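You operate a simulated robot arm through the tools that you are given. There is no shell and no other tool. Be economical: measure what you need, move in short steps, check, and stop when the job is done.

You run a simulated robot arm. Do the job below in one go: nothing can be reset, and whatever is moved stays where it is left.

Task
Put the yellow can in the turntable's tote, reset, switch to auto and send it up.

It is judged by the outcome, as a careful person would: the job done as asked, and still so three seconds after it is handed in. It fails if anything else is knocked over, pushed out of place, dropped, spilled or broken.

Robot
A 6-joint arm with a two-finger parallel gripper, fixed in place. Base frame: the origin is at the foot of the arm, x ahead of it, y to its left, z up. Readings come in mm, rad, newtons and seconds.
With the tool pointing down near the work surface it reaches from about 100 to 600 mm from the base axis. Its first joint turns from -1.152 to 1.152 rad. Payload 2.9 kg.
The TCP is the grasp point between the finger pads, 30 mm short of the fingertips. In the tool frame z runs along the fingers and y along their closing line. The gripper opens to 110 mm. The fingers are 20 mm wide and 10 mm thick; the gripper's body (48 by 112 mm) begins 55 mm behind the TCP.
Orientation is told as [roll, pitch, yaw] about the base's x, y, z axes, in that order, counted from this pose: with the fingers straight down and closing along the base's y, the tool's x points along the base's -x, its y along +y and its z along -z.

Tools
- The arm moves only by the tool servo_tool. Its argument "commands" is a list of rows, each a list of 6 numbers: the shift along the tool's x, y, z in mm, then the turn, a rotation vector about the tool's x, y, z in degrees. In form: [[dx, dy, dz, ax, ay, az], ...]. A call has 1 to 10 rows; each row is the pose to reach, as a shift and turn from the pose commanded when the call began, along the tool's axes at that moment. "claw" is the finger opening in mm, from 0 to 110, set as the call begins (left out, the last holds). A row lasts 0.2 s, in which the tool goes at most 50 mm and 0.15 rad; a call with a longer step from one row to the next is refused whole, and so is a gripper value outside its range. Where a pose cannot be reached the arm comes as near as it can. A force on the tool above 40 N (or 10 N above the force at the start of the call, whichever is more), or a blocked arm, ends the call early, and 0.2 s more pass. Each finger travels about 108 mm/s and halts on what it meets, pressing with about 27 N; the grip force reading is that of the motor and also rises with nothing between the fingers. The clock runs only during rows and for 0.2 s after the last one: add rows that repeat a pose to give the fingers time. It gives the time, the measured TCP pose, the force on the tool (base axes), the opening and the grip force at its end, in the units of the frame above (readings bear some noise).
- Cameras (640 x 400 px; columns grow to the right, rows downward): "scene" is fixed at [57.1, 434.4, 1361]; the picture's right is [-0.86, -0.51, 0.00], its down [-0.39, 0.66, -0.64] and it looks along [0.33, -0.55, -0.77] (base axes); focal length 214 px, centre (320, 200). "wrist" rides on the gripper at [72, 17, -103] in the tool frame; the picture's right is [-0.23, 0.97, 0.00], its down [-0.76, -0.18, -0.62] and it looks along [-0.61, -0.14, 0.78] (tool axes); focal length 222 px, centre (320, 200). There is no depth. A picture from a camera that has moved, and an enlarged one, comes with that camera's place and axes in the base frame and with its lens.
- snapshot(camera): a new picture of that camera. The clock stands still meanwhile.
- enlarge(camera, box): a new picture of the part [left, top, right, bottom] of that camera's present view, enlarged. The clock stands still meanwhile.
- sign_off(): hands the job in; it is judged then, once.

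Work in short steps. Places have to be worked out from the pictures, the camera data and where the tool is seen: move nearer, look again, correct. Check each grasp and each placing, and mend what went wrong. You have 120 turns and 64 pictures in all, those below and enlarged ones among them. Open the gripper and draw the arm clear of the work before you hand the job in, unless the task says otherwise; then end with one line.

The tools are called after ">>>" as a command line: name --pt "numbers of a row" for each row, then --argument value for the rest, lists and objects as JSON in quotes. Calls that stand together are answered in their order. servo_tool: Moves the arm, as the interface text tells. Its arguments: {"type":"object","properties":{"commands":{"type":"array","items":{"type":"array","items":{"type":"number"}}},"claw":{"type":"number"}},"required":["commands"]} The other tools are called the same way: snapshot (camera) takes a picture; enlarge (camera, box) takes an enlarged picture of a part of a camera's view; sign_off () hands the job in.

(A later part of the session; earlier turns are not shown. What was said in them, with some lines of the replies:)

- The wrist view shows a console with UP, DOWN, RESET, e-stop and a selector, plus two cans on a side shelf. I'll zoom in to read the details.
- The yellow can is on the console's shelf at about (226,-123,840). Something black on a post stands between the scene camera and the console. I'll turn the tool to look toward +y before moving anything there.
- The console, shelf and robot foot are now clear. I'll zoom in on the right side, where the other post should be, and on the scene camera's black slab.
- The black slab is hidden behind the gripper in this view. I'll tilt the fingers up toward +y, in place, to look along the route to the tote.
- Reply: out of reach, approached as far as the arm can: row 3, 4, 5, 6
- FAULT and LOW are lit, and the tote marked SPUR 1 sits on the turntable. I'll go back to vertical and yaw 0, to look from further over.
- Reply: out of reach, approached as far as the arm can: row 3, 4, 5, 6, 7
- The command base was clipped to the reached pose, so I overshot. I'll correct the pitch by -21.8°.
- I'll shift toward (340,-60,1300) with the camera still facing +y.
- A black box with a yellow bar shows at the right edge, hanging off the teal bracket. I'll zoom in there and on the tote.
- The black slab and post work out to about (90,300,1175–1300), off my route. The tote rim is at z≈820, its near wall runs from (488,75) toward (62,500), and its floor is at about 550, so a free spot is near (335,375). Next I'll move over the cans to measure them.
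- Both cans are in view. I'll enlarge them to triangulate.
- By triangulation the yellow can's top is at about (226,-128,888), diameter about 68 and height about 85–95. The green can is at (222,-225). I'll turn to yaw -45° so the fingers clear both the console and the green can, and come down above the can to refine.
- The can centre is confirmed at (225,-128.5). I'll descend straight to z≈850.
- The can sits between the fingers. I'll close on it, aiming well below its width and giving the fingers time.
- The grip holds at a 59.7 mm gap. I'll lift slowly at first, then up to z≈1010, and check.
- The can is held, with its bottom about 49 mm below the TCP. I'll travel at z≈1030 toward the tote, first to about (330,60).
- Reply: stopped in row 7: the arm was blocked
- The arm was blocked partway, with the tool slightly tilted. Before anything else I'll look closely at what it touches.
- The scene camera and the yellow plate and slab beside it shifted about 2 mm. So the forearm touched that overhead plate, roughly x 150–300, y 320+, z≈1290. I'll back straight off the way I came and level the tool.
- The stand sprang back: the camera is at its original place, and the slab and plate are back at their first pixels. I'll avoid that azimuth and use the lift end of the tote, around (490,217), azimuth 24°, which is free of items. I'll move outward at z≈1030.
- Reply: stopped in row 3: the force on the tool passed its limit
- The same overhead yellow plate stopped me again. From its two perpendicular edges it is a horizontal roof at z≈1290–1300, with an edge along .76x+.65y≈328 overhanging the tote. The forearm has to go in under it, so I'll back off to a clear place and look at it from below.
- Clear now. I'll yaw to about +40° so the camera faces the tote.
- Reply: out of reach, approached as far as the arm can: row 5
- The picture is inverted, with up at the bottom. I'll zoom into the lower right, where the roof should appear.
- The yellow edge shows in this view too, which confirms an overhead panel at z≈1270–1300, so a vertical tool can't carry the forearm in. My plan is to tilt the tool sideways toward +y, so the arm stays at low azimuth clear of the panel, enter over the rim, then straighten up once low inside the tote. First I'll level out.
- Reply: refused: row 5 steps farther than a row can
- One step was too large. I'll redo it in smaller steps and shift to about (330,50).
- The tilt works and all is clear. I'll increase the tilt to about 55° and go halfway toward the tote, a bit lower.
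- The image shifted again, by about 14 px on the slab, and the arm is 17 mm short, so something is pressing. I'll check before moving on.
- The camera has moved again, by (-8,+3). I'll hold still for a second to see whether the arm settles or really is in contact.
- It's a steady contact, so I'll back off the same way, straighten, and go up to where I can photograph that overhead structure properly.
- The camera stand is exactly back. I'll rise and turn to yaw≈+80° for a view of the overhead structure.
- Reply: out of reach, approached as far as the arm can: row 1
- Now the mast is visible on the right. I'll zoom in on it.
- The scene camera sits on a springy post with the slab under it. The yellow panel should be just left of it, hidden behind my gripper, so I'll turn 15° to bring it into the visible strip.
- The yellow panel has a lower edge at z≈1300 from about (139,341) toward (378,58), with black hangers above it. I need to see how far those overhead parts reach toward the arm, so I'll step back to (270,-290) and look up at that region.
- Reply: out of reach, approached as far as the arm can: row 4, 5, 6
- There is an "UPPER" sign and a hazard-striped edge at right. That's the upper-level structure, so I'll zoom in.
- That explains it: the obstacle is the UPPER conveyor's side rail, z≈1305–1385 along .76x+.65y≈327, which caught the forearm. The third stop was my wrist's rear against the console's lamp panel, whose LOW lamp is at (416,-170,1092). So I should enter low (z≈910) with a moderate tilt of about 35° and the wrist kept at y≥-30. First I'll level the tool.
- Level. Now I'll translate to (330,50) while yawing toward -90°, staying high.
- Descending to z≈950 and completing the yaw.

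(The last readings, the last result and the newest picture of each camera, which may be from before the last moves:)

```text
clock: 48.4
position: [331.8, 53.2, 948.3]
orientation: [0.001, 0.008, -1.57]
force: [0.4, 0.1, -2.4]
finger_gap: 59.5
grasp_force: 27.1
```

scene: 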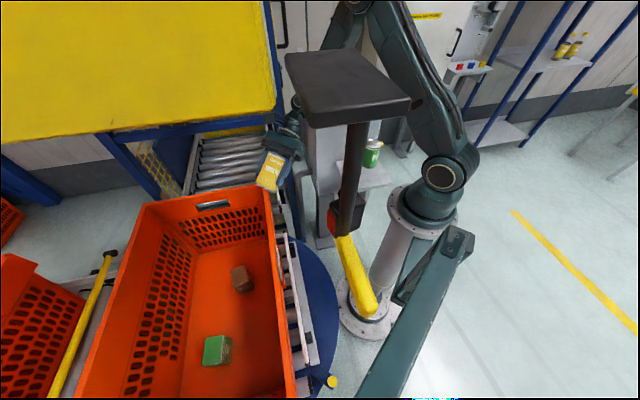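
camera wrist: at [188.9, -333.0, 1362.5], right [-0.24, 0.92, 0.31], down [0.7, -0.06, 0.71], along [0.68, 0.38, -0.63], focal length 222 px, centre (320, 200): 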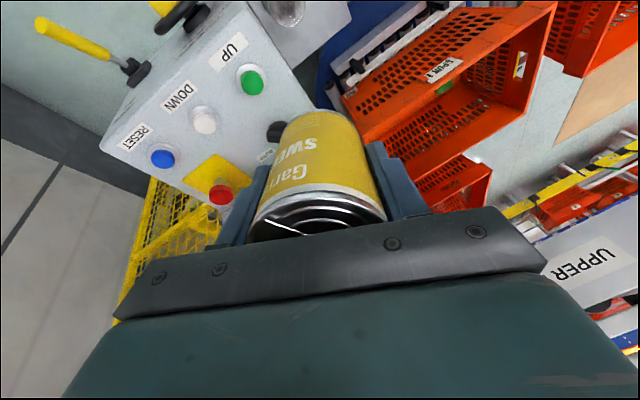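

Now I'll tilt 35° toward +y while shifting to about (342,93,915).

>>> servo_tool --pt "10 2 8 0 8 0" --pt "20 4 16 0 16 0" --pt "30 7 24 0 24 0" --pt "40 10 33 0 32 0" --pt "40 10 33 0 35 0" --pt "40 10 33 0 35 0"

>>> snapshot --camera "scene"

>>> snapshot --camera "wrist"

```text
clock: 49.8
position: [341.7, 92.6, 919.1]
orientation: [0.001, 0.619, -1.569]
force: [0.3, 0.4, -3.6]
finger_gap: 59.6
grasp_force: 27.0
```

```text
22 pictures are left
```

scene: 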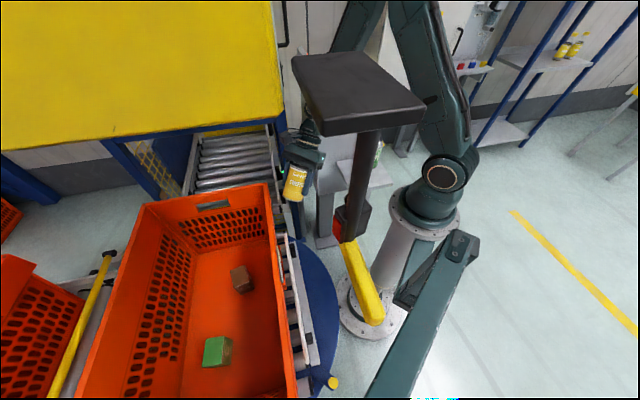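

```text
21 pictures are left
camera wrist: at [357.1, 91.1, 1044.5], right [0.97, -0.18, -0.13], down [-0.18, -0.98, 0.07], along [-0.14, -0.04, -0.99], focal length 222 px, centre (320, 200)
```

wrist: 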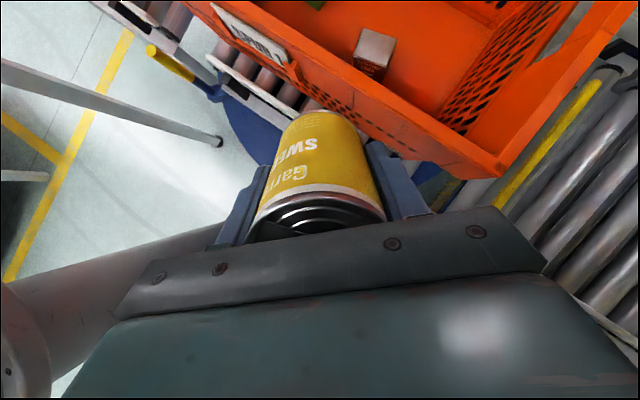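

Clear, and the tote corner is confirmed at about (499,84,820). I'll move in over the tote at constant height.

>>> servo_tool --pt "18 30 14 0 0 0" --pt "37 60 28 0 0 0" --pt "55 89 42 0 0 0" --pt "74 119 56 0 0 0" --pt "92 149 70 0 0 0" --pt "92 149 70 0 0 0"

>>> snapshot --camera "scene"

>>> snapshot --camera "wrist"

```text
clock: 51.2
position: [487.1, 209.4, 918.9]
orientation: [0.001, 0.618, -1.571]
force: [-0.3, -0.1, -3.0]
finger_gap: 59.5
grasp_force: 27.2
```

```text
20 pictures are left
```

scene: 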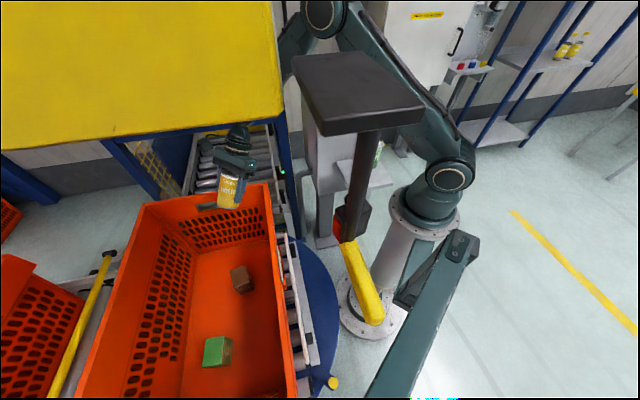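

```text
19 pictures are left
camera wrist: at [502.9, 208.8, 1044.1], right [0.97, -0.18, -0.13], down [-0.18, -0.98, 0.07], along [-0.14, -0.04, -0.99], focal length 222 px, centre (320, 200)
```

wrist: 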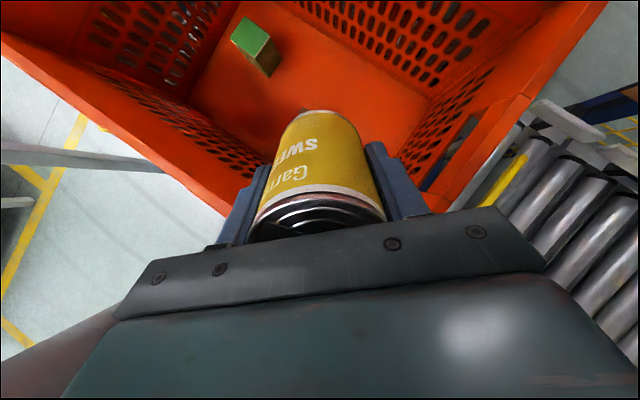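

We're inside with no contact. I'll descend to z≈800 with the tilt kept.

>>> servo_tool --pt "-19 0 35 0 0 0" --pt "-38 1 70 0 0 0" --pt "-57 2 105 0 0 0" --pt "-57 2 105 0 0 0"

>>> servo_tool --pt "0 0 0 0 -8 0" --pt "0 0 0 0 -16 0" --pt "0 0 0 0 -24 0" --pt "0 0 0 0 -32 0" --pt "0 0 0 0 -35.4 0" --pt "0 0 0 0 -35.4 0"

>>> snapshot --camera "wrist"

>>> snapshot --camera "scene"

```text
clock: 52.2
position: [492.3, 225.4, 795.2]
orientation: [0.002, 0.618, -1.57]
force: [-0.2, -0.4, -4.0]
finger_gap: 59.4
grasp_force: 26.9
```

```text
clock: 53.6
position: [491.2, 223.1, 797.3]
orientation: [0.002, -0.002, -1.572]
force: [-0.3, 0.1, -3.1]
finger_gap: 59.4
grasp_force: 26.4
```

```text
18 pictures are left
camera wrist: at [506.9, 294.7, 900.4], right [0.97, -0.23, 0.0], down [-0.18, -0.76, 0.62], along [-0.14, -0.61, -0.78], focal length 222 px, centre (320, 200)
```

wrist: 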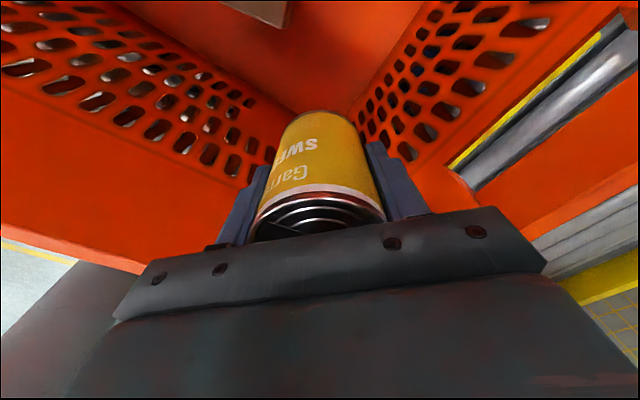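

```text
17 pictures are left
```

scene: 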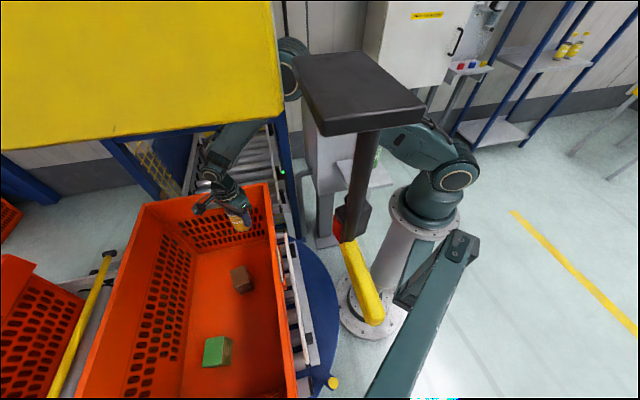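

Upright inside the tote, with the floor corner at about (501,148). I'll shift slightly inward to (497,243) and lower to z≈640.

>>> servo_tool --pt "8 3 20 0 0 0" --pt "20 6 50 0 0 0" --pt "20 6 90 0 0 0" --pt "20 6 125 0 0 0" --pt "20 6 157 0 0 0" --pt "20 6 157 0 0 0"

>>> snapshot --camera "wrist"

```text
clock: 55.0
position: [498.6, 241.1, 641.4]
orientation: [0.001, 0.0, -1.571]
force: [-0.3, -0.3, -2.9]
finger_gap: 59.3
grasp_force: 27.1
```

```text
16 pictures are left
camera wrist: at [514.9, 312.3, 744.6], right [0.97, -0.23, 0.0], down [-0.18, -0.76, 0.62], along [-0.14, -0.61, -0.78], focal length 222 px, centre (320, 200)
```

wrist: 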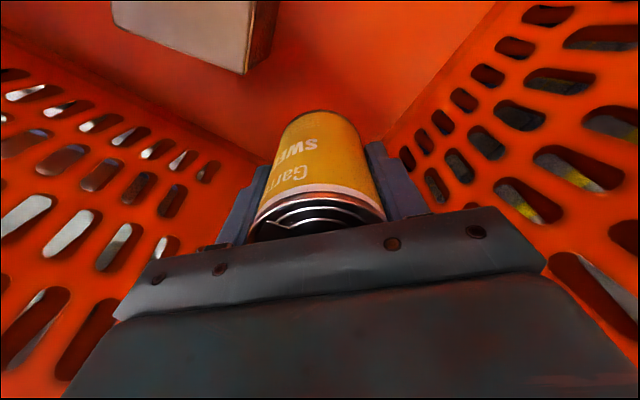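

All clear. I'll lower slowly toward the floor.

>>> servo_tool --pt "0 0 6 0 0 0" --pt "0 0 12 0 0 0" --pt "0 0 18 0 0 0" --pt "0 0 24 0 0 0" --pt "0 0 30 0 0 0"

```text
clock: 56.2
position: [498.6, 241.8, 610.5]
orientation: [0.001, 0.0, -1.571]
force: [0.1, 0.4, -2.5]
finger_gap: 59.6
grasp_force: 26.8
```

Still free, so I'll continue in 3 mm rows.

>>> servo_tool --pt "0 0 3 0 0 0" --pt "0 0 6 0 0 0" --pt "0 0 9 0 0 0"

>>> servo_tool --pt "0 0 2.5 0 0 0" --pt "0 0 5 0 0 0"

```text
clock: 57.0
position: [496.6, 241.5, 599.9]
orientation: [0.002, 0.001, -1.57]
force: [0.1, 0.5, -3.7]
finger_gap: 59.7
grasp_force: 27.1
```

```text
clock: 57.6
position: [497.3, 241.9, 594.0]
orientation: [0.001, 0.001, -1.569]
force: [0.3, 0.0, -1.9]
finger_gap: 59.5
grasp_force: 26.7
```

No contact yet at 594. I'll continue carefully.

>>> servo_tool --pt "0 0 2.5 0 0 0" --pt "0 0 5 0 0 0"

>>> enlarge --camera "wrist" --box '[240, 60, 420, 240]'

```text
clock: 58.2
position: [497.3, 242.7, 592.1]
orientation: [0.002, 0.0, -1.571]
force: [1.3, 0.3, -2.6]
finger_gap: 59.4
grasp_force: 27.0
```

```text
2.22 times, centred on (330, 150) of wrist
camera zoom: at [512.7, 314.9, 694.1], right [0.97, -0.23, 0.0], down [-0.18, -0.76, 0.62], along [-0.14, -0.61, -0.78], focal length 494 px, centre (298, 311)
```

zoom: 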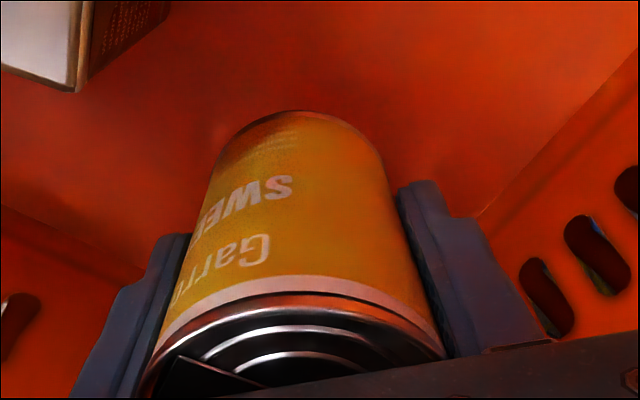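

Still seems marginally above the floor, so I'll take two more small steps.

>>> servo_tool --pt "0 0 2.5 0 0 0" --pt "0 0 5 0 0 0"

>>> servo_tool --pt "0 0 2.5 0 0 0" --pt "0 0 5 0 0 0"

```text
clock: 58.8
position: [497.3, 242.6, 586.5]
orientation: [0.003, -0.001, -1.571]
force: [-0.2, 0.8, -4.2]
finger_gap: 59.4
grasp_force: 26.8
```

```text
clock: 59.4
position: [497.5, 242.9, 581.4]
orientation: [0.0, 0.0, -1.57]
force: [-1.0, -0.8, -2.6]
finger_gap: 59.4
grasp_force: 27.1
```

Not there yet; continuing.

>>> servo_tool --pt "0 0 2.5 0 0 0" --pt "0 0 5 0 0 0" --pt "0 0 7.5 0 0 0"

>>> servo_tool --pt "0 0 2.5 0 0 0" --pt "0 0 5 0 0 0" --pt "0 0 7.5 0 0 0"

```text
clock: 60.2
position: [499.3, 242.0, 572.7]
orientation: [0.002, 0.0, -1.572]
force: [-0.4, -0.3, -2.9]
finger_gap: 59.2
grasp_force: 27.3
```

```text
clock: 61.0
position: [496.2, 242.6, 564.8]
orientation: [0.001, 0.0, -1.571]
force: [1.0, 1.3, -2.8]
finger_gap: 59.1
grasp_force: 27.2
```

>>> enlarge --camera "wrist" --box '[160, 20, 480, 220]'

```text
2.00 times, centred on (320, 120) of wrist
camera zoom: at [513.1, 314.6, 668.8], right [0.97, -0.23, 0.0], down [-0.18, -0.76, 0.62], along [-0.14, -0.61, -0.78], focal length 444 px, centre (320, 360)
```

zoom: 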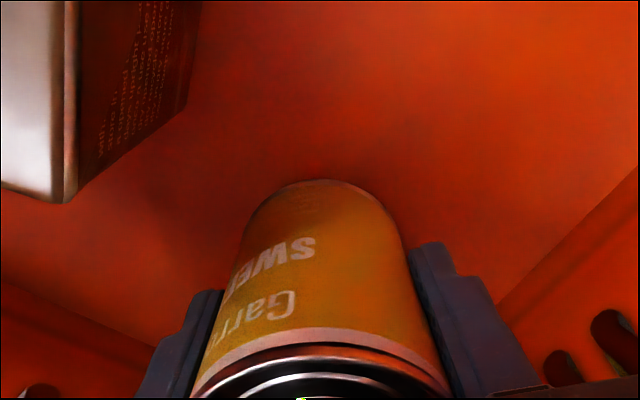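

Contact shadow is forming but the floor is still a little below. Continuing in small rows.

>>> servo_tool --pt "0 0 2.5 0 0 0" --pt "0 0 5 0 0 0" --pt "0 0 7.5 0 0 0"

>>> servo_tool --pt "0 0 2.5 0 0 0" --pt "0 0 5 0 0 0" --pt "0 0 7.5 0 0 0"

```text
clock: 61.8
position: [498.3, 241.5, 559.4]
orientation: [0.002, 0.0, -1.572]
force: [0.9, -0.3, -3.2]
finger_gap: 59.6
grasp_force: 27.2
```

```text
clock: 62.6
position: [499.4, 242.3, 553.0]
orientation: [0.007, 0.0, -1.57]
force: [1.9, -2.4, 20.6]
finger_gap: 59.4
grasp_force: 26.6
```

Contact: 20 N upward at z≈553, so the floor is at about 504. Opening the fingers.

>>> servo_tool --pt "0 0 -1 0 0 0" --pt "0 0 -1 0 0 0" --pt "0 0 -1 0 0 0" --claw 80

>>> servo_tool --pt "0 0 -15 0 0 0" --pt "0 0 -40 0 0 0" --pt "0 0 -75 0 0 0" --pt "0 0 -115 0 0 0"

>>> snapshot --camera "wrist"

```text
clock: 63.4
position: [497.5, 241.9, 551.6]
orientation: [0.002, -0.003, -1.57]
force: [0.2, -0.3, 0.3]
finger_gap: 79.9
grasp_force: 0.1
```

```text
clock: 64.4
position: [496.5, 239.7, 666.1]
orientation: [0.002, 0.001, -1.57]
force: [0.5, 0.3, 0.1]
finger_gap: 79.9
grasp_force: 0.0
```

```text
13 pictures are left
camera wrist: at [513.0, 311.6, 770.1], right [0.97, -0.23, 0.0], down [-0.18, -0.76, 0.62], along [-0.14, -0.61, -0.78], focal length 222 px, centre (320, 200)
```

wrist: 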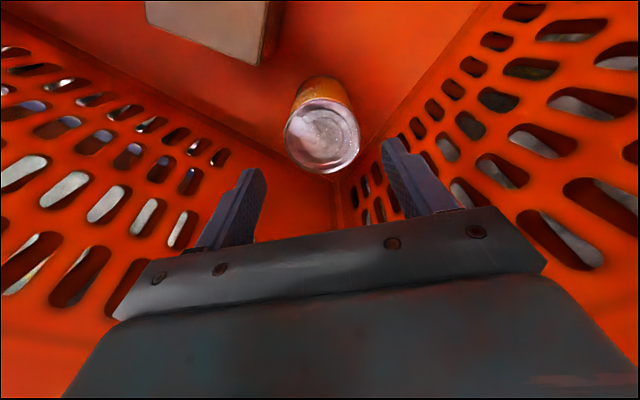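

The can stands upright in the tote. I'll retrace the exit path: up, tilt, up, and out.

>>> servo_tool --pt "-6 -2 -40 0 0 0" --pt "-12 -4 -80 0 0 0" --pt "-19 -6 -120 0 0 0" --pt "-19 -6 -132 0 0 0" --claw 40

>>> servo_tool --pt "0 0 0 0 8 0" --pt "0 0 0 0 16 0" --pt "0 0 0 0 24 0" --pt "0 0 0 0 32 0" --pt "0 0 0 0 35.4 0" --pt "0 0 0 0 35.4 0"

>>> servo_tool --pt "19 0 -35 0 0 0" --pt "38 -1 -70 0 0 0" --pt "57 -2 -105 0 0 0" --pt "57 -2 -105 0 0 0"

>>> servo_tool --pt "-18 -30 -14 0 0 0" --pt "-37 -60 -28 0 0 0" --pt "-55 -89 -42 0 0 0" --pt "-74 -119 -56 0 0 0" --pt "-92 -149 -70 0 0 0" --pt "-92 -149 -70 0 0 0"

```text
clock: 65.4
position: [490.3, 224.4, 800.3]
orientation: [0.001, 0.001, -1.57]
force: [0.5, -0.2, 0.7]
finger_gap: 39.9
grasp_force: 0.1
```

```text
clock: 66.8
position: [490.9, 222.7, 799.5]
orientation: [0.003, 0.619, -1.57]
force: [0.5, -0.2, -0.9]
finger_gap: 40.1
grasp_force: 0.0
```

```text
clock: 67.8
position: [489.9, 207.9, 920.3]
orientation: [0.003, 0.619, -1.567]
force: [1.0, -0.6, 0.6]
finger_gap: 40.0
grasp_force: 0.2
```

```text
clock: 69.2
position: [340.2, 91.5, 920.0]
orientation: [0.002, 0.618, -1.567]
force: [-0.2, 0.4, 0.1]
finger_gap: 40.1
grasp_force: 0.1
```

Out of the tote with no contact. I'll untilt and rise, then work on the console. Estimates: RESET (453,-428,997), DOWN (385,-358), UP (313,-291,998), selector (401,-234,~995), e-stop (515,-344,1029).

>>> servo_tool --pt "0 0 0 0 -8 0" --pt "0 0 0 0 -16 0" --pt "0 0 0 0 -24 0" --pt "0 0 0 0 -32 0" --pt "0 0 0 0 -35.4 0" --pt "0 0 0 0 -35.4 0" --claw 0

>>> servo_tool --pt "-20 0 -40 0 0 -7" --pt "-45 0 -80 0 0 -14" --pt "-70 0 -120 0 0 -21" --pt "-95 0 -160 0 0 -28" --pt "-120 0 -200 0 0 -35" --pt "-145 0 -240 0 0 -42" --pt "-170 0 -270 0 0 -45" --pt "-200 0 -280 0 0 -45" --pt "-230 0 -280 0 0 -45" --pt "-260 0 -280 0 0 -45"

```text
clock: 70.6
position: [339.7, 93.9, 920.9]
orientation: [0.003, 0.0, -1.571]
force: [-0.4, 0.3, 0.2]
finger_gap: 0.0
grasp_force: 26.7
```

```text
clock: 72.8
position: [338.8, -169.2, 1199.0]
orientation: [0.003, -0.002, -0.783]
force: [0.0, -0.3, -0.8]
finger_gap: 0.0
grasp_force: 27.1
```

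Moving over the console for a closer view.

>>> servo_tool --pt "-30 -24 3 0 0 0" --pt "-60 -48 6 0 0 0" --pt "-86 -71 9 0 0 0" --pt "-86 -71 9 0 0 0"

>>> snapshot --camera "wrist"

```text
clock: 73.8
position: [349.8, -283.5, 1191.3]
orientation: [0.001, -0.001, -0.785]
force: [0.5, -0.2, -0.3]
finger_gap: 0.1
grasp_force: 27.4
```

```text
12 pictures are left
camera wrist: at [309.1, -220.9, 1295.4], right [0.85, 0.53, 0.0], down [0.41, -0.66, 0.62], along [0.33, -0.53, -0.78], focal length 222 px, centre (320, 200)
```

wrist: 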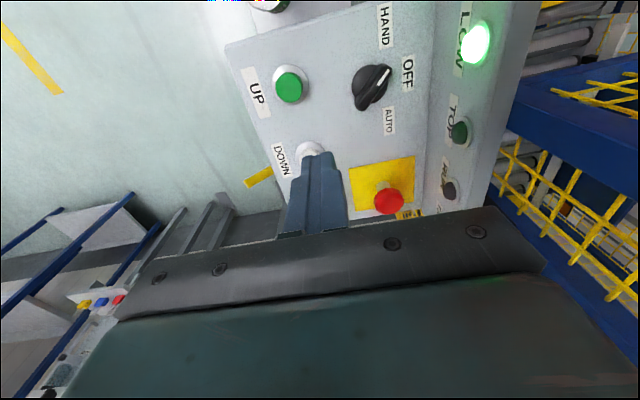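

UP, the selector (pointer on OFF) and the lamps agree with the earlier estimates. RESET is hidden behind the fingers. I'll approach above it at (451,-427) with a 25° outward tilt for reach.

>>> servo_tool --pt "-34 -6 12 0 -6 0" --pt "-68 -12 30 0 -12 0" --pt "-102 -18 52 0 -18 0" --pt "-136 -24 75 0 -25 0" --pt "-168 -30 96 0 -25 0" --pt "-168 -30 96 0 -25 0"

>>> enlarge --camera "wrist" --box '[180, 0, 500, 200]'

```text
clock: 75.2
position: [448.7, -417.8, 1095.5]
orientation: [0.001, -0.439, -0.785]
force: [0.6, 0.3, -0.5]
finger_gap: 0.1
grasp_force: 26.9
```

```text
2.00 times, centred on (340, 100) of wrist
camera zoom: at [382.5, -328.1, 1159.7], right [0.83, 0.54, 0.1], down [0.17, -0.43, 0.89], along [0.52, -0.72, -0.45], focal length 444 px, centre (280, 400)
```

zoom: 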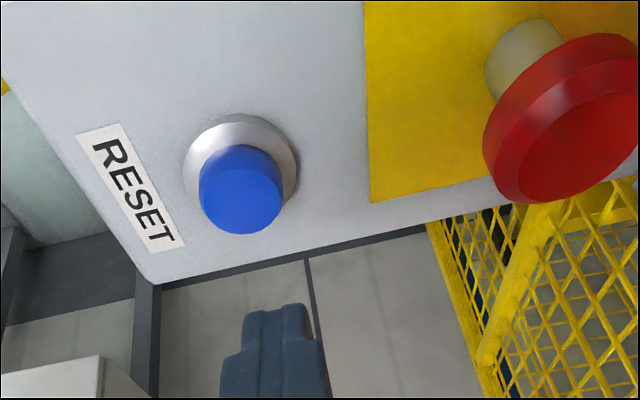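

RESET is seen clearly at about (449,-432), top z≈1000–1015. I'll align the fingertip over it and go down to just above.

>>> servo_tool --pt "5 -4 15 0 0 0" --pt "10 -8 30 0 0 0" --pt "14.4 -9.8 42.9 0 0 0" --pt "14.4 -9.8 42.9 0 0 0"

>>> enlarge --camera "wrist" --box '[220, 60, 420, 200]'

```text
clock: 76.2
position: [445.6, -429.5, 1052.5]
orientation: [0.001, -0.439, -0.786]
force: [-0.6, 0.2, -1.2]
finger_gap: 0.0
grasp_force: 27.1
```

```text
2.86 times, centred on (320, 130) of wrist
camera zoom: at [378.9, -339.2, 1115.1], right [0.83, 0.54, 0.1], down [0.17, -0.43, 0.89], along [0.52, -0.72, -0.45], focal length 635 px, centre (320, 400)
```

zoom: 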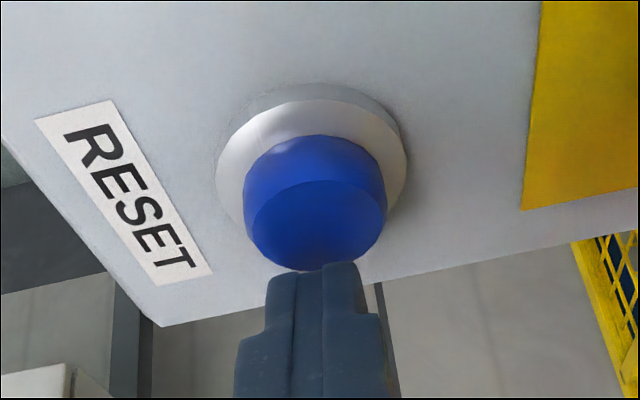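

The button's top centre is at (449,-429,1011), with the fingertip edge right over it at z≈1021. I'll press straight down in small steps.

>>> servo_tool --pt "2.5 0 5.4 0 0 0" --pt "4.2 0 9 0 0 0" --pt "5.5 0 11.8 0 0 0" --pt "6.8 0 14.5 0 0 0" --pt "7.6 0 16.3 0 0 0"

```text
clock: 77.2
position: [447.2, -429.5, 1044.3]
orientation: [0.001, -0.457, -0.785]
force: [-0.3, 0.0, 9.2]
finger_gap: 0.0
grasp_force: 27.1
stopped in row 5: the force on the tool passed its limit (the readings are from after the stop); the commanded pose is now the measured one
```

The press hit the force limit. I'll lift off and check the FAULT lamp.

>>> servo_tool --pt "-10 0 -20 0 0 0" --pt "-20 0 -42 0 0 0" --pt "-40 0 -85 0 0 0" --pt "-40 0 -85 0 0 0"

>>> snapshot --camera "wrist"

```text
clock: 78.2
position: [447.4, -426.5, 1138.2]
orientation: [0.002, -0.452, -0.786]
force: [-0.5, 0.2, -0.7]
finger_gap: 0.0
grasp_force: 27.2
```

```text
9 pictures are left
camera wrist: at [380.4, -336.0, 1198.8], right [0.83, 0.54, 0.1], down [0.17, -0.42, 0.89], along [0.53, -0.73, -0.44], focal length 222 px, centre (320, 200)
```

wrist: 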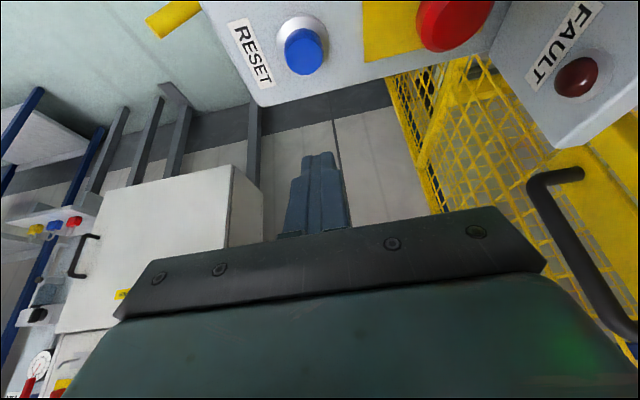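

FAULT is out, so the reset took. Next is the selector: I'll level the tool and turn to yaw +45° near it for a close look.

>>> servo_tool --pt "28 12 -19 0 6.5 0" --pt "56 24 -38 0 13 0" --pt "84 36 -58 0 19.5 0" --pt "113 49 -77 0 25.9 0" --pt "113 49 -77 0 25.9 0"

>>> servo_tool --pt "0 0 5 0 0 -8.5" --pt "0 0 10 0 0 -17" --pt "0 0 15 0 0 -25.5" --pt "0 0 20 0 0 -34" --pt "0 0 25 0 0 -42.5" --pt "0 0 30 0 0 -51" --pt "0 0 35 0 0 -59.5" --pt "0 0 40 0 0 -68" --pt "0 0 45 0 0 -76.5" --pt "0 0 50 0 0 -85"

```text
clock: 79.4
position: [386.5, -295.3, 1155.6]
orientation: [0.002, 0.003, -0.787]
force: [-0.2, -0.3, 0.0]
finger_gap: 0.1
grasp_force: 26.9
```

```text
clock: 81.6
position: [384.8, -298.7, 1104.0]
orientation: [-0.001, -0.002, 0.701]
force: [0.6, -0.2, 0.6]
finger_gap: 0.0
grasp_force: 27.0
```

Now a close look at the selector.

>>> enlarge --camera "wrist" --box '[240, 60, 560, 260]'

```text
2.00 times, centred on (400, 160) of wrist
camera zoom: at [318.6, -333.4, 1208.4], right [-0.46, 0.89, 0.0], down [0.7, 0.36, 0.62], along [0.56, 0.28, -0.78], focal length 444 px, centre (160, 280)
```

zoom: 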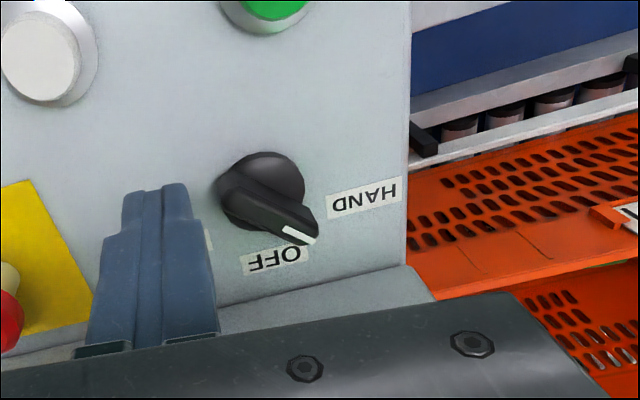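

The knob's centre is at about (397,-231), bar top z≈1000, pointer at azimuth ~82°, tail pointing toward -y. AUTO is clockwise seen from above, so I'll push the tail sideways toward -x with the closed fingertips, keeping clear of the lamp panel. First I'll go beside the tail.

>>> servo_tool --pt "-29 4.5 10 0 0 0" --pt "-57.4 9.1 25 0 0 0" --pt "-57.4 9.1 50 0 0 0" --pt "-57.4 9.1 65 0 0 0" --pt "-57.4 9.1 70 0 0 0"

>>> servo_tool --pt "0 0 4 0 0 0" --pt "0 0 8 0 0 0" --pt "0 0 12 0 0 0" --pt "0 0 16 0 0 0"

```text
clock: 82.8
position: [423.6, -253.5, 1036.8]
orientation: [0.001, -0.001, 0.698]
force: [-0.2, 0.3, 0.7]
finger_gap: 0.0
grasp_force: 26.7
```

```text
clock: 83.7
position: [423.7, -254.4, 1030.8]
orientation: [-0.006, -0.004, 0.698]
force: [-2.5, 1.9, 3.8]
finger_gap: 0.0
grasp_force: 27.5
stopped in row 4: the force on the tool passed its limit (the readings are from after the stop); the commanded pose is now the measured one
```

I touched the panel face (tips at z≈999), so the heights shift slightly and the knob centre becomes about (391,-237). I'll raise 4 mm and push the tail along its arc.

>>> servo_tool --pt "0 0 -4 0 0 0" --pt "10.3 1.3 -4 0 0 0" --pt "14.3 4.7 -4 0 0 0" --pt "20.5 6.7 -4 0 0 0" --pt "25.6 8.4 -4 0 0 0" --pt "30 12.5 -4 0 0 0" --pt "33.9 16.7 -4 0 0 0" --pt "37 19.5 -4 0 0 0" --pt "39.8 22.2 -4 0 0 0"

```text
clock: 85.0
position: [400.3, -268.5, 1033.7]
orientation: [-0.024, -0.007, 0.692]
force: [7.0, -6.4, -6.9]
finger_gap: 0.0
grasp_force: 27.4
stopped in row 6: the force on the tool passed its limit (the readings are from after the stop); the commanded pose is now the measured one
```

The force limit was reached partway, so I'll look at the knob.

>>> enlarge --camera "wrist" --box '[240, 40, 480, 240]'

```text
2.00 times, centred on (360, 140) of wrist
camera zoom: at [330.7, -300.5, 1136.3], right [-0.45, 0.89, -0.02], down [0.69, 0.36, 0.63], along [0.57, 0.27, -0.77], focal length 444 px, centre (240, 320)
```

zoom: 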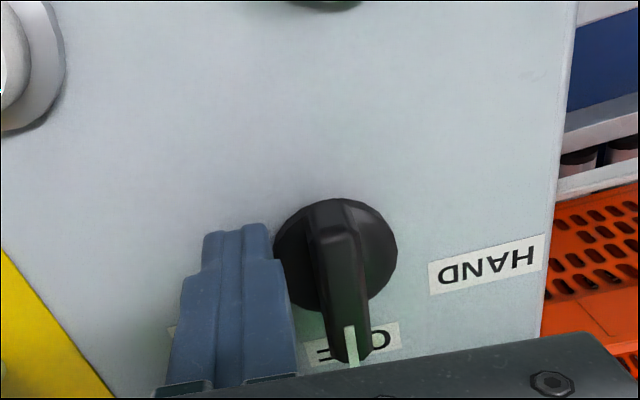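

The knob has turned about 40°: the pointer was on HAND and now stands on OFF, with AUTO one step further. The fingertip is jammed against the knob's base disc, so I'll raise 8 mm to clear it and keep pushing the bar itself.

>>> servo_tool --pt "0 0 -8 0 0 0" --pt "6.8 4.3 -8 0 0 0" --pt "9.5 10.4 -8 0 0 0" --pt "13.1 18.6 -8 0 0 0" --pt "14.9 22.8 -8 0 0 0" --pt "15.9 26.2 -8 0 0 0" --pt "15.6 29.8 -8 0 0 0"

>>> enlarge --camera "wrist" --box '[240, 40, 480, 240]'

```text
clock: 86.6
position: [372.2, -257.2, 1043.1]
orientation: [-0.034, -0.008, 0.689]
force: [20.3, -32.3, -7.5]
finger_gap: 0.0
grasp_force: 26.7
```

```text
2.00 times, centred on (360, 140) of wrist
camera zoom: at [300.5, -288.7, 1144.4], right [-0.44, 0.9, -0.03], down [0.68, 0.36, 0.64], along [0.58, 0.26, -0.77], focal length 444 px, centre (240, 320)
```

zoom: 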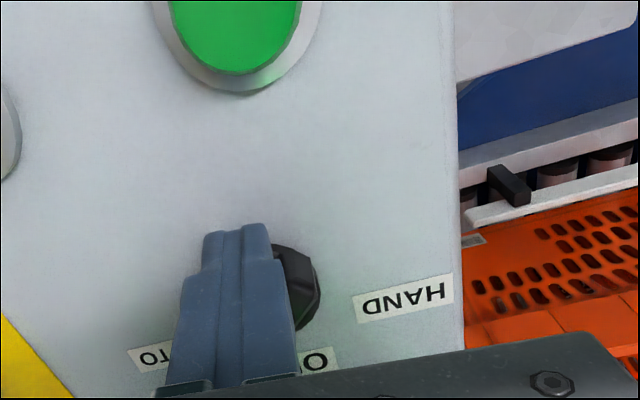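

Now 38 N against the bar, probably at the AUTO stop. I'll back off, lift, and check the pointer.

>>> servo_tool --pt "2 -12 0 0 0 0" --pt "2 -20 -15 0 0 0" --pt "2 -25 -45 0 0 0" --pt "2 -40 -80 0 0 0" --pt "2 -40 -80 0 0 0"

>>> enlarge --camera "wrist" --box '[240, 40, 560, 240]'

```text
clock: 87.8
position: [391.1, -286.3, 1124.5]
orientation: [-0.021, -0.005, 0.693]
force: [-0.5, -0.1, -0.5]
finger_gap: 0.2
grasp_force: 27.1
```

```text
2.00 times, centred on (400, 140) of wrist
camera zoom: at [320.6, -319.0, 1226.9], right [-0.45, 0.89, -0.02], down [0.69, 0.36, 0.63], along [0.57, 0.27, -0.78], focal length 444 px, centre (160, 320)
```

zoom: 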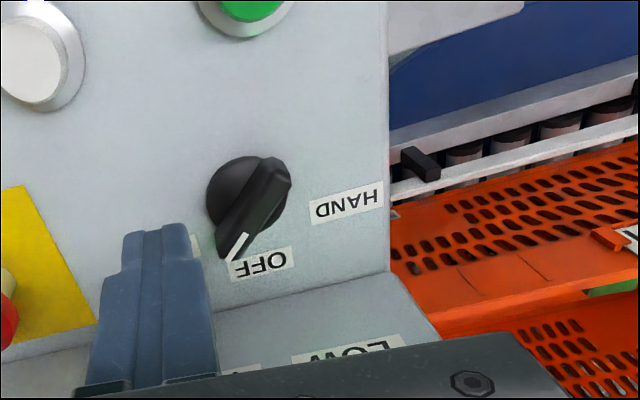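

The pointer now points to the AUTO side, azimuth ~3°, mirror-symmetric to where it started. Next is UP at about (309.5,-290.5,1012): I'll hover above it first.

>>> servo_tool --pt "16 12 5 0 0 0" --pt "33 24 15 0 0 0" --pt "49 37 30 0 0 0" --pt "65.4 48.8 49 0 0 0" --pt "65.4 48.8 60 0 0 0" --pt "65.4 48.8 65 0 0 0"

>>> enlarge --camera "wrist" --box '[220, 60, 420, 220]'

```text
clock: 89.2
position: [310.6, -291.0, 1057.1]
orientation: [-0.023, -0.006, 0.693]
force: [0.4, -0.5, 0.1]
finger_gap: 0.0
grasp_force: 26.9
```

```text
2.50 times, centred on (320, 140) of wrist
camera zoom: at [241.9, -322.8, 1159.4], right [-0.45, 0.89, -0.02], down [0.69, 0.36, 0.63], along [0.57, 0.27, -0.77], focal length 555 px, centre (320, 350)
```

zoom: 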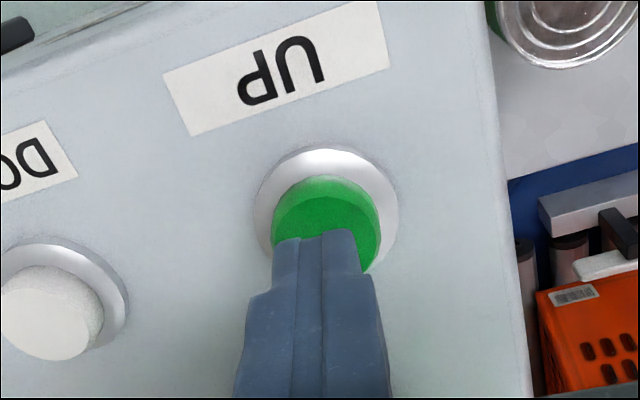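

Aligned over UP. Pressing straight down.

>>> servo_tool --pt "0 0 8 0 0 0" --pt "0 0 14 0 0 0" --pt "0 0 17 0 0 0" --pt "0 0 20 0 0 0" --pt "0 0 23 0 0 0" --pt "0 0 26 0 0 0"

>>> servo_tool --pt "0 0 -15 0 0 0" --pt "0 0 -45 0 0 0" --pt "0 0 -95 0 0 0" --pt "0 0 -140 0 0 0"

>>> snapshot --camera "scene"

```text
clock: 90.1
position: [311.0, -290.9, 1041.7]
orientation: [-0.029, -0.01, 0.696]
force: [-4.3, 6.6, 16.9]
finger_gap: 0.0
grasp_force: 27.0
stopped in row 4: the force on the tool passed its limit (the readings are from after the stop); the commanded pose is now the measured one
```

```text
clock: 91.1
position: [309.9, -288.3, 1182.5]
orientation: [-0.029, -0.01, 0.693]
force: [0.3, -0.5, -0.1]
finger_gap: 0.0
grasp_force: 27.2
```

```text
3 pictures are left
```

scene: 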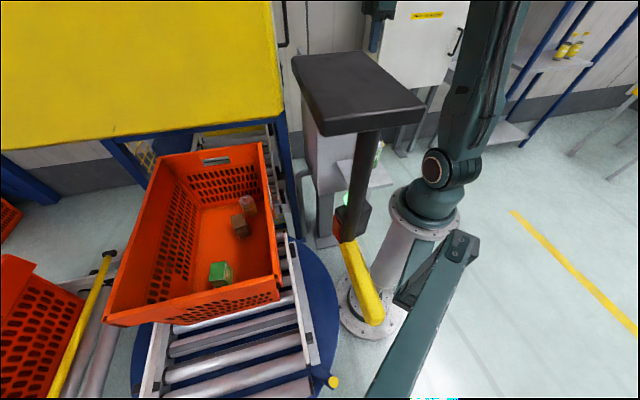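

The tote is rolling into the lift with the can upright. I'll open the gripper and wait out the cycle, staying clear.

>>> servo_tool --pt "0 0 -10 0 0 0" --pt "0 0 -20 0 0 0" --pt "0 0 -30 0 0 0" --pt "0 0 -30 0 0 0" --pt "0 0 -30 0 0 0" --pt "0 0 -30 0 0 0" --pt "0 0 -30 0 0 0" --pt "0 0 -30 0 0 0" --pt "0 0 -30 0 0 0" --pt "0 0 -30 0 0 0" --claw 110

>>> servo_tool --pt "0 0 0 0 0 0" --pt "0 0 0 0 0 0" --pt "0 0 0 0 0 0" --pt "0 0 0 0 0 0" --pt "0 0 0 0 0 0" --pt "0 0 0 0 0 0" --pt "0 0 0 0 0 0" --pt "0 0 0 0 0 0" --pt "0 0 0 0 0 0" --pt "0 0 0 0 0 0"

>>> servo_tool --pt "0 0 0 0 0 0" --pt "0 0 0 0 0 0" --pt "0 0 0 0 0 0" --pt "0 0 0 0 0 0" --pt "0 0 0 0 0 0" --pt "0 0 0 0 0 0" --pt "0 0 0 0 0 0" --pt "0 0 0 0 0 0" --pt "0 0 0 0 0 0" --pt "0 0 0 0 0 0"

>>> servo_tool --pt "0 0 0 0 0 0" --pt "0 0 0 0 0 0" --pt "0 0 0 0 0 0" --pt "0 0 0 0 0 0" --pt "0 0 0 0 0 0" --pt "0 0 0 0 0 0" --pt "0 0 0 0 0 0" --pt "0 0 0 0 0 0" --pt "0 0 0 0 0 0" --pt "0 0 0 0 0 0"

>>> servo_tool --pt "0 0 0 0 0 0" --pt "0 0 0 0 0 0" --pt "0 0 0 0 0 0" --pt "0 0 0 0 0 0" --pt "0 0 0 0 0 0" --pt "0 0 0 0 0 0" --pt "0 0 0 0 0 0" --pt "0 0 0 0 0 0" --pt "0 0 0 0 0 0" --pt "0 0 0 0 0 0"

>>> servo_tool --pt "0 0 0 0 0 0" --pt "0 0 0 0 0 0" --pt "0 0 0 0 0 0" --pt "0 0 0 0 0 0" --pt "0 0 0 0 0 0" --pt "0 0 0 0 0 0" --pt "0 0 0 0 0 0" --pt "0 0 0 0 0 0" --pt "0 0 0 0 0 0" --pt "0 0 0 0 0 0"

>>> snapshot --camera "scene"

```text
clock: 93.3
position: [306.4, -287.9, 1208.9]
orientation: [-0.028, -0.008, 0.696]
force: [1.1, 0.5, -0.1]
finger_gap: 110.0
grasp_force: 0.0
```

```text
clock: 95.5
position: [306.3, -289.0, 1209.4]
orientation: [-0.029, -0.009, 0.693]
force: [-0.3, 0.0, -0.3]
finger_gap: 109.9
grasp_force: 0.1
```

```text
clock: 97.7
position: [306.5, -289.4, 1208.6]
orientation: [-0.029, -0.011, 0.694]
force: [0.3, 0.0, -0.5]
finger_gap: 110.0
grasp_force: 0.1
```

```text
clock: 99.9
position: [306.6, -288.9, 1209.6]
orientation: [-0.027, -0.007, 0.694]
force: [-0.3, 0.6, 0.7]
finger_gap: 110.4
grasp_force: 0.1
```

```text
clock: 102.1
position: [306.3, -288.8, 1209.8]
orientation: [-0.029, -0.008, 0.694]
force: [-0.2, 0.0, 0.0]
finger_gap: 110.0
grasp_force: 0.1
```

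```text
clock: 104.3
position: [307.1, -288.2, 1209.8]
orientation: [-0.028, -0.008, 0.694]
force: [-0.4, 0.4, 0.8]
finger_gap: 109.9
grasp_force: 0.0
```

```text
2 pictures are left
```

scene: 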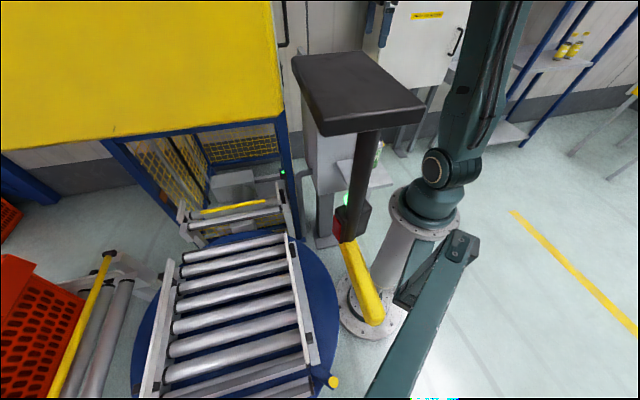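

The tote and lift platform have gone up. I'll wait a few more seconds for the cycle to finish, then check the lamps.

>>> servo_tool --pt "0 0 0 0 0 0" --pt "0 0 0 0 0 0" --pt "0 0 0 0 0 0" --pt "0 0 0 0 0 0" --pt "0 0 0 0 0 0" --pt "0 0 0 0 0 0" --pt "0 0 0 0 0 0" --pt "0 0 0 0 0 0" --pt "0 0 0 0 0 0" --pt "0 0 0 0 0 0"

>>> servo_tool --pt "0 0 0 0 0 0" --pt "0 0 0 0 0 0" --pt "0 0 0 0 0 0" --pt "0 0 0 0 0 0" --pt "0 0 0 0 0 0" --pt "0 0 0 0 0 0" --pt "0 0 0 0 0 0" --pt "0 0 0 0 0 0" --pt "0 0 0 0 0 0" --pt "0 0 0 0 0 0"

>>> servo_tool --pt "0 0 0 0 0 0" --pt "0 0 0 0 0 0" --pt "0 0 0 0 0 0" --pt "0 0 0 0 0 0" --pt "0 0 0 0 0 0" --pt "0 0 0 0 0 0" --pt "0 0 0 0 0 0" --pt "0 0 0 0 0 0" --pt "0 0 0 0 0 0" --pt "0 0 0 0 0 0"

>>> snapshot --camera "wrist"

```text
clock: 106.5
position: [306.8, -289.0, 1208.9]
orientation: [-0.029, -0.008, 0.694]
force: [-0.5, 0.0, -0.4]
finger_gap: 109.9
grasp_force: 0.1
```

```text
clock: 108.7
position: [307.5, -288.7, 1210.2]
orientation: [-0.028, -0.008, 0.695]
force: [0.3, -0.7, 0.4]
finger_gap: 110.0
grasp_force: 0.1
```

```text
clock: 110.9
position: [307.9, -288.7, 1209.8]
orientation: [-0.026, -0.009, 0.696]
force: [0.8, -0.1, 0.1]
finger_gap: 109.8
grasp_force: 0.1
```

```text
1 pictures are left
camera wrist: at [237.2, -320.9, 1311.8], right [-0.45, 0.89, -0.03], down [0.68, 0.36, 0.63], along [0.58, 0.27, -0.77], focal length 222 px, centre (320, 200)
```

wrist: 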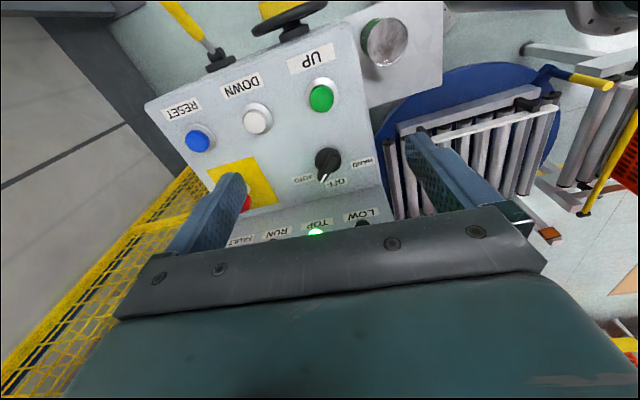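

TOP is lit, LOW, RUN and FAULT are dark, and the green can is still on its shelf. The gripper is open and the arm is clear, so I'll hand in.

>>> sign_off

```text
The job is handed in.
```

The yellow can is standing in the turntable's tote, the fault is reset, the selector is on AUTO and the lift has taken the tote up (TOP lamp lit). On the way, the arm bumped three times into fixed structure: most likely the upper conveyor's rail twice and the console's lamp panel once. It nudged the scene camera's post a few millimetres, and the post sprang back.
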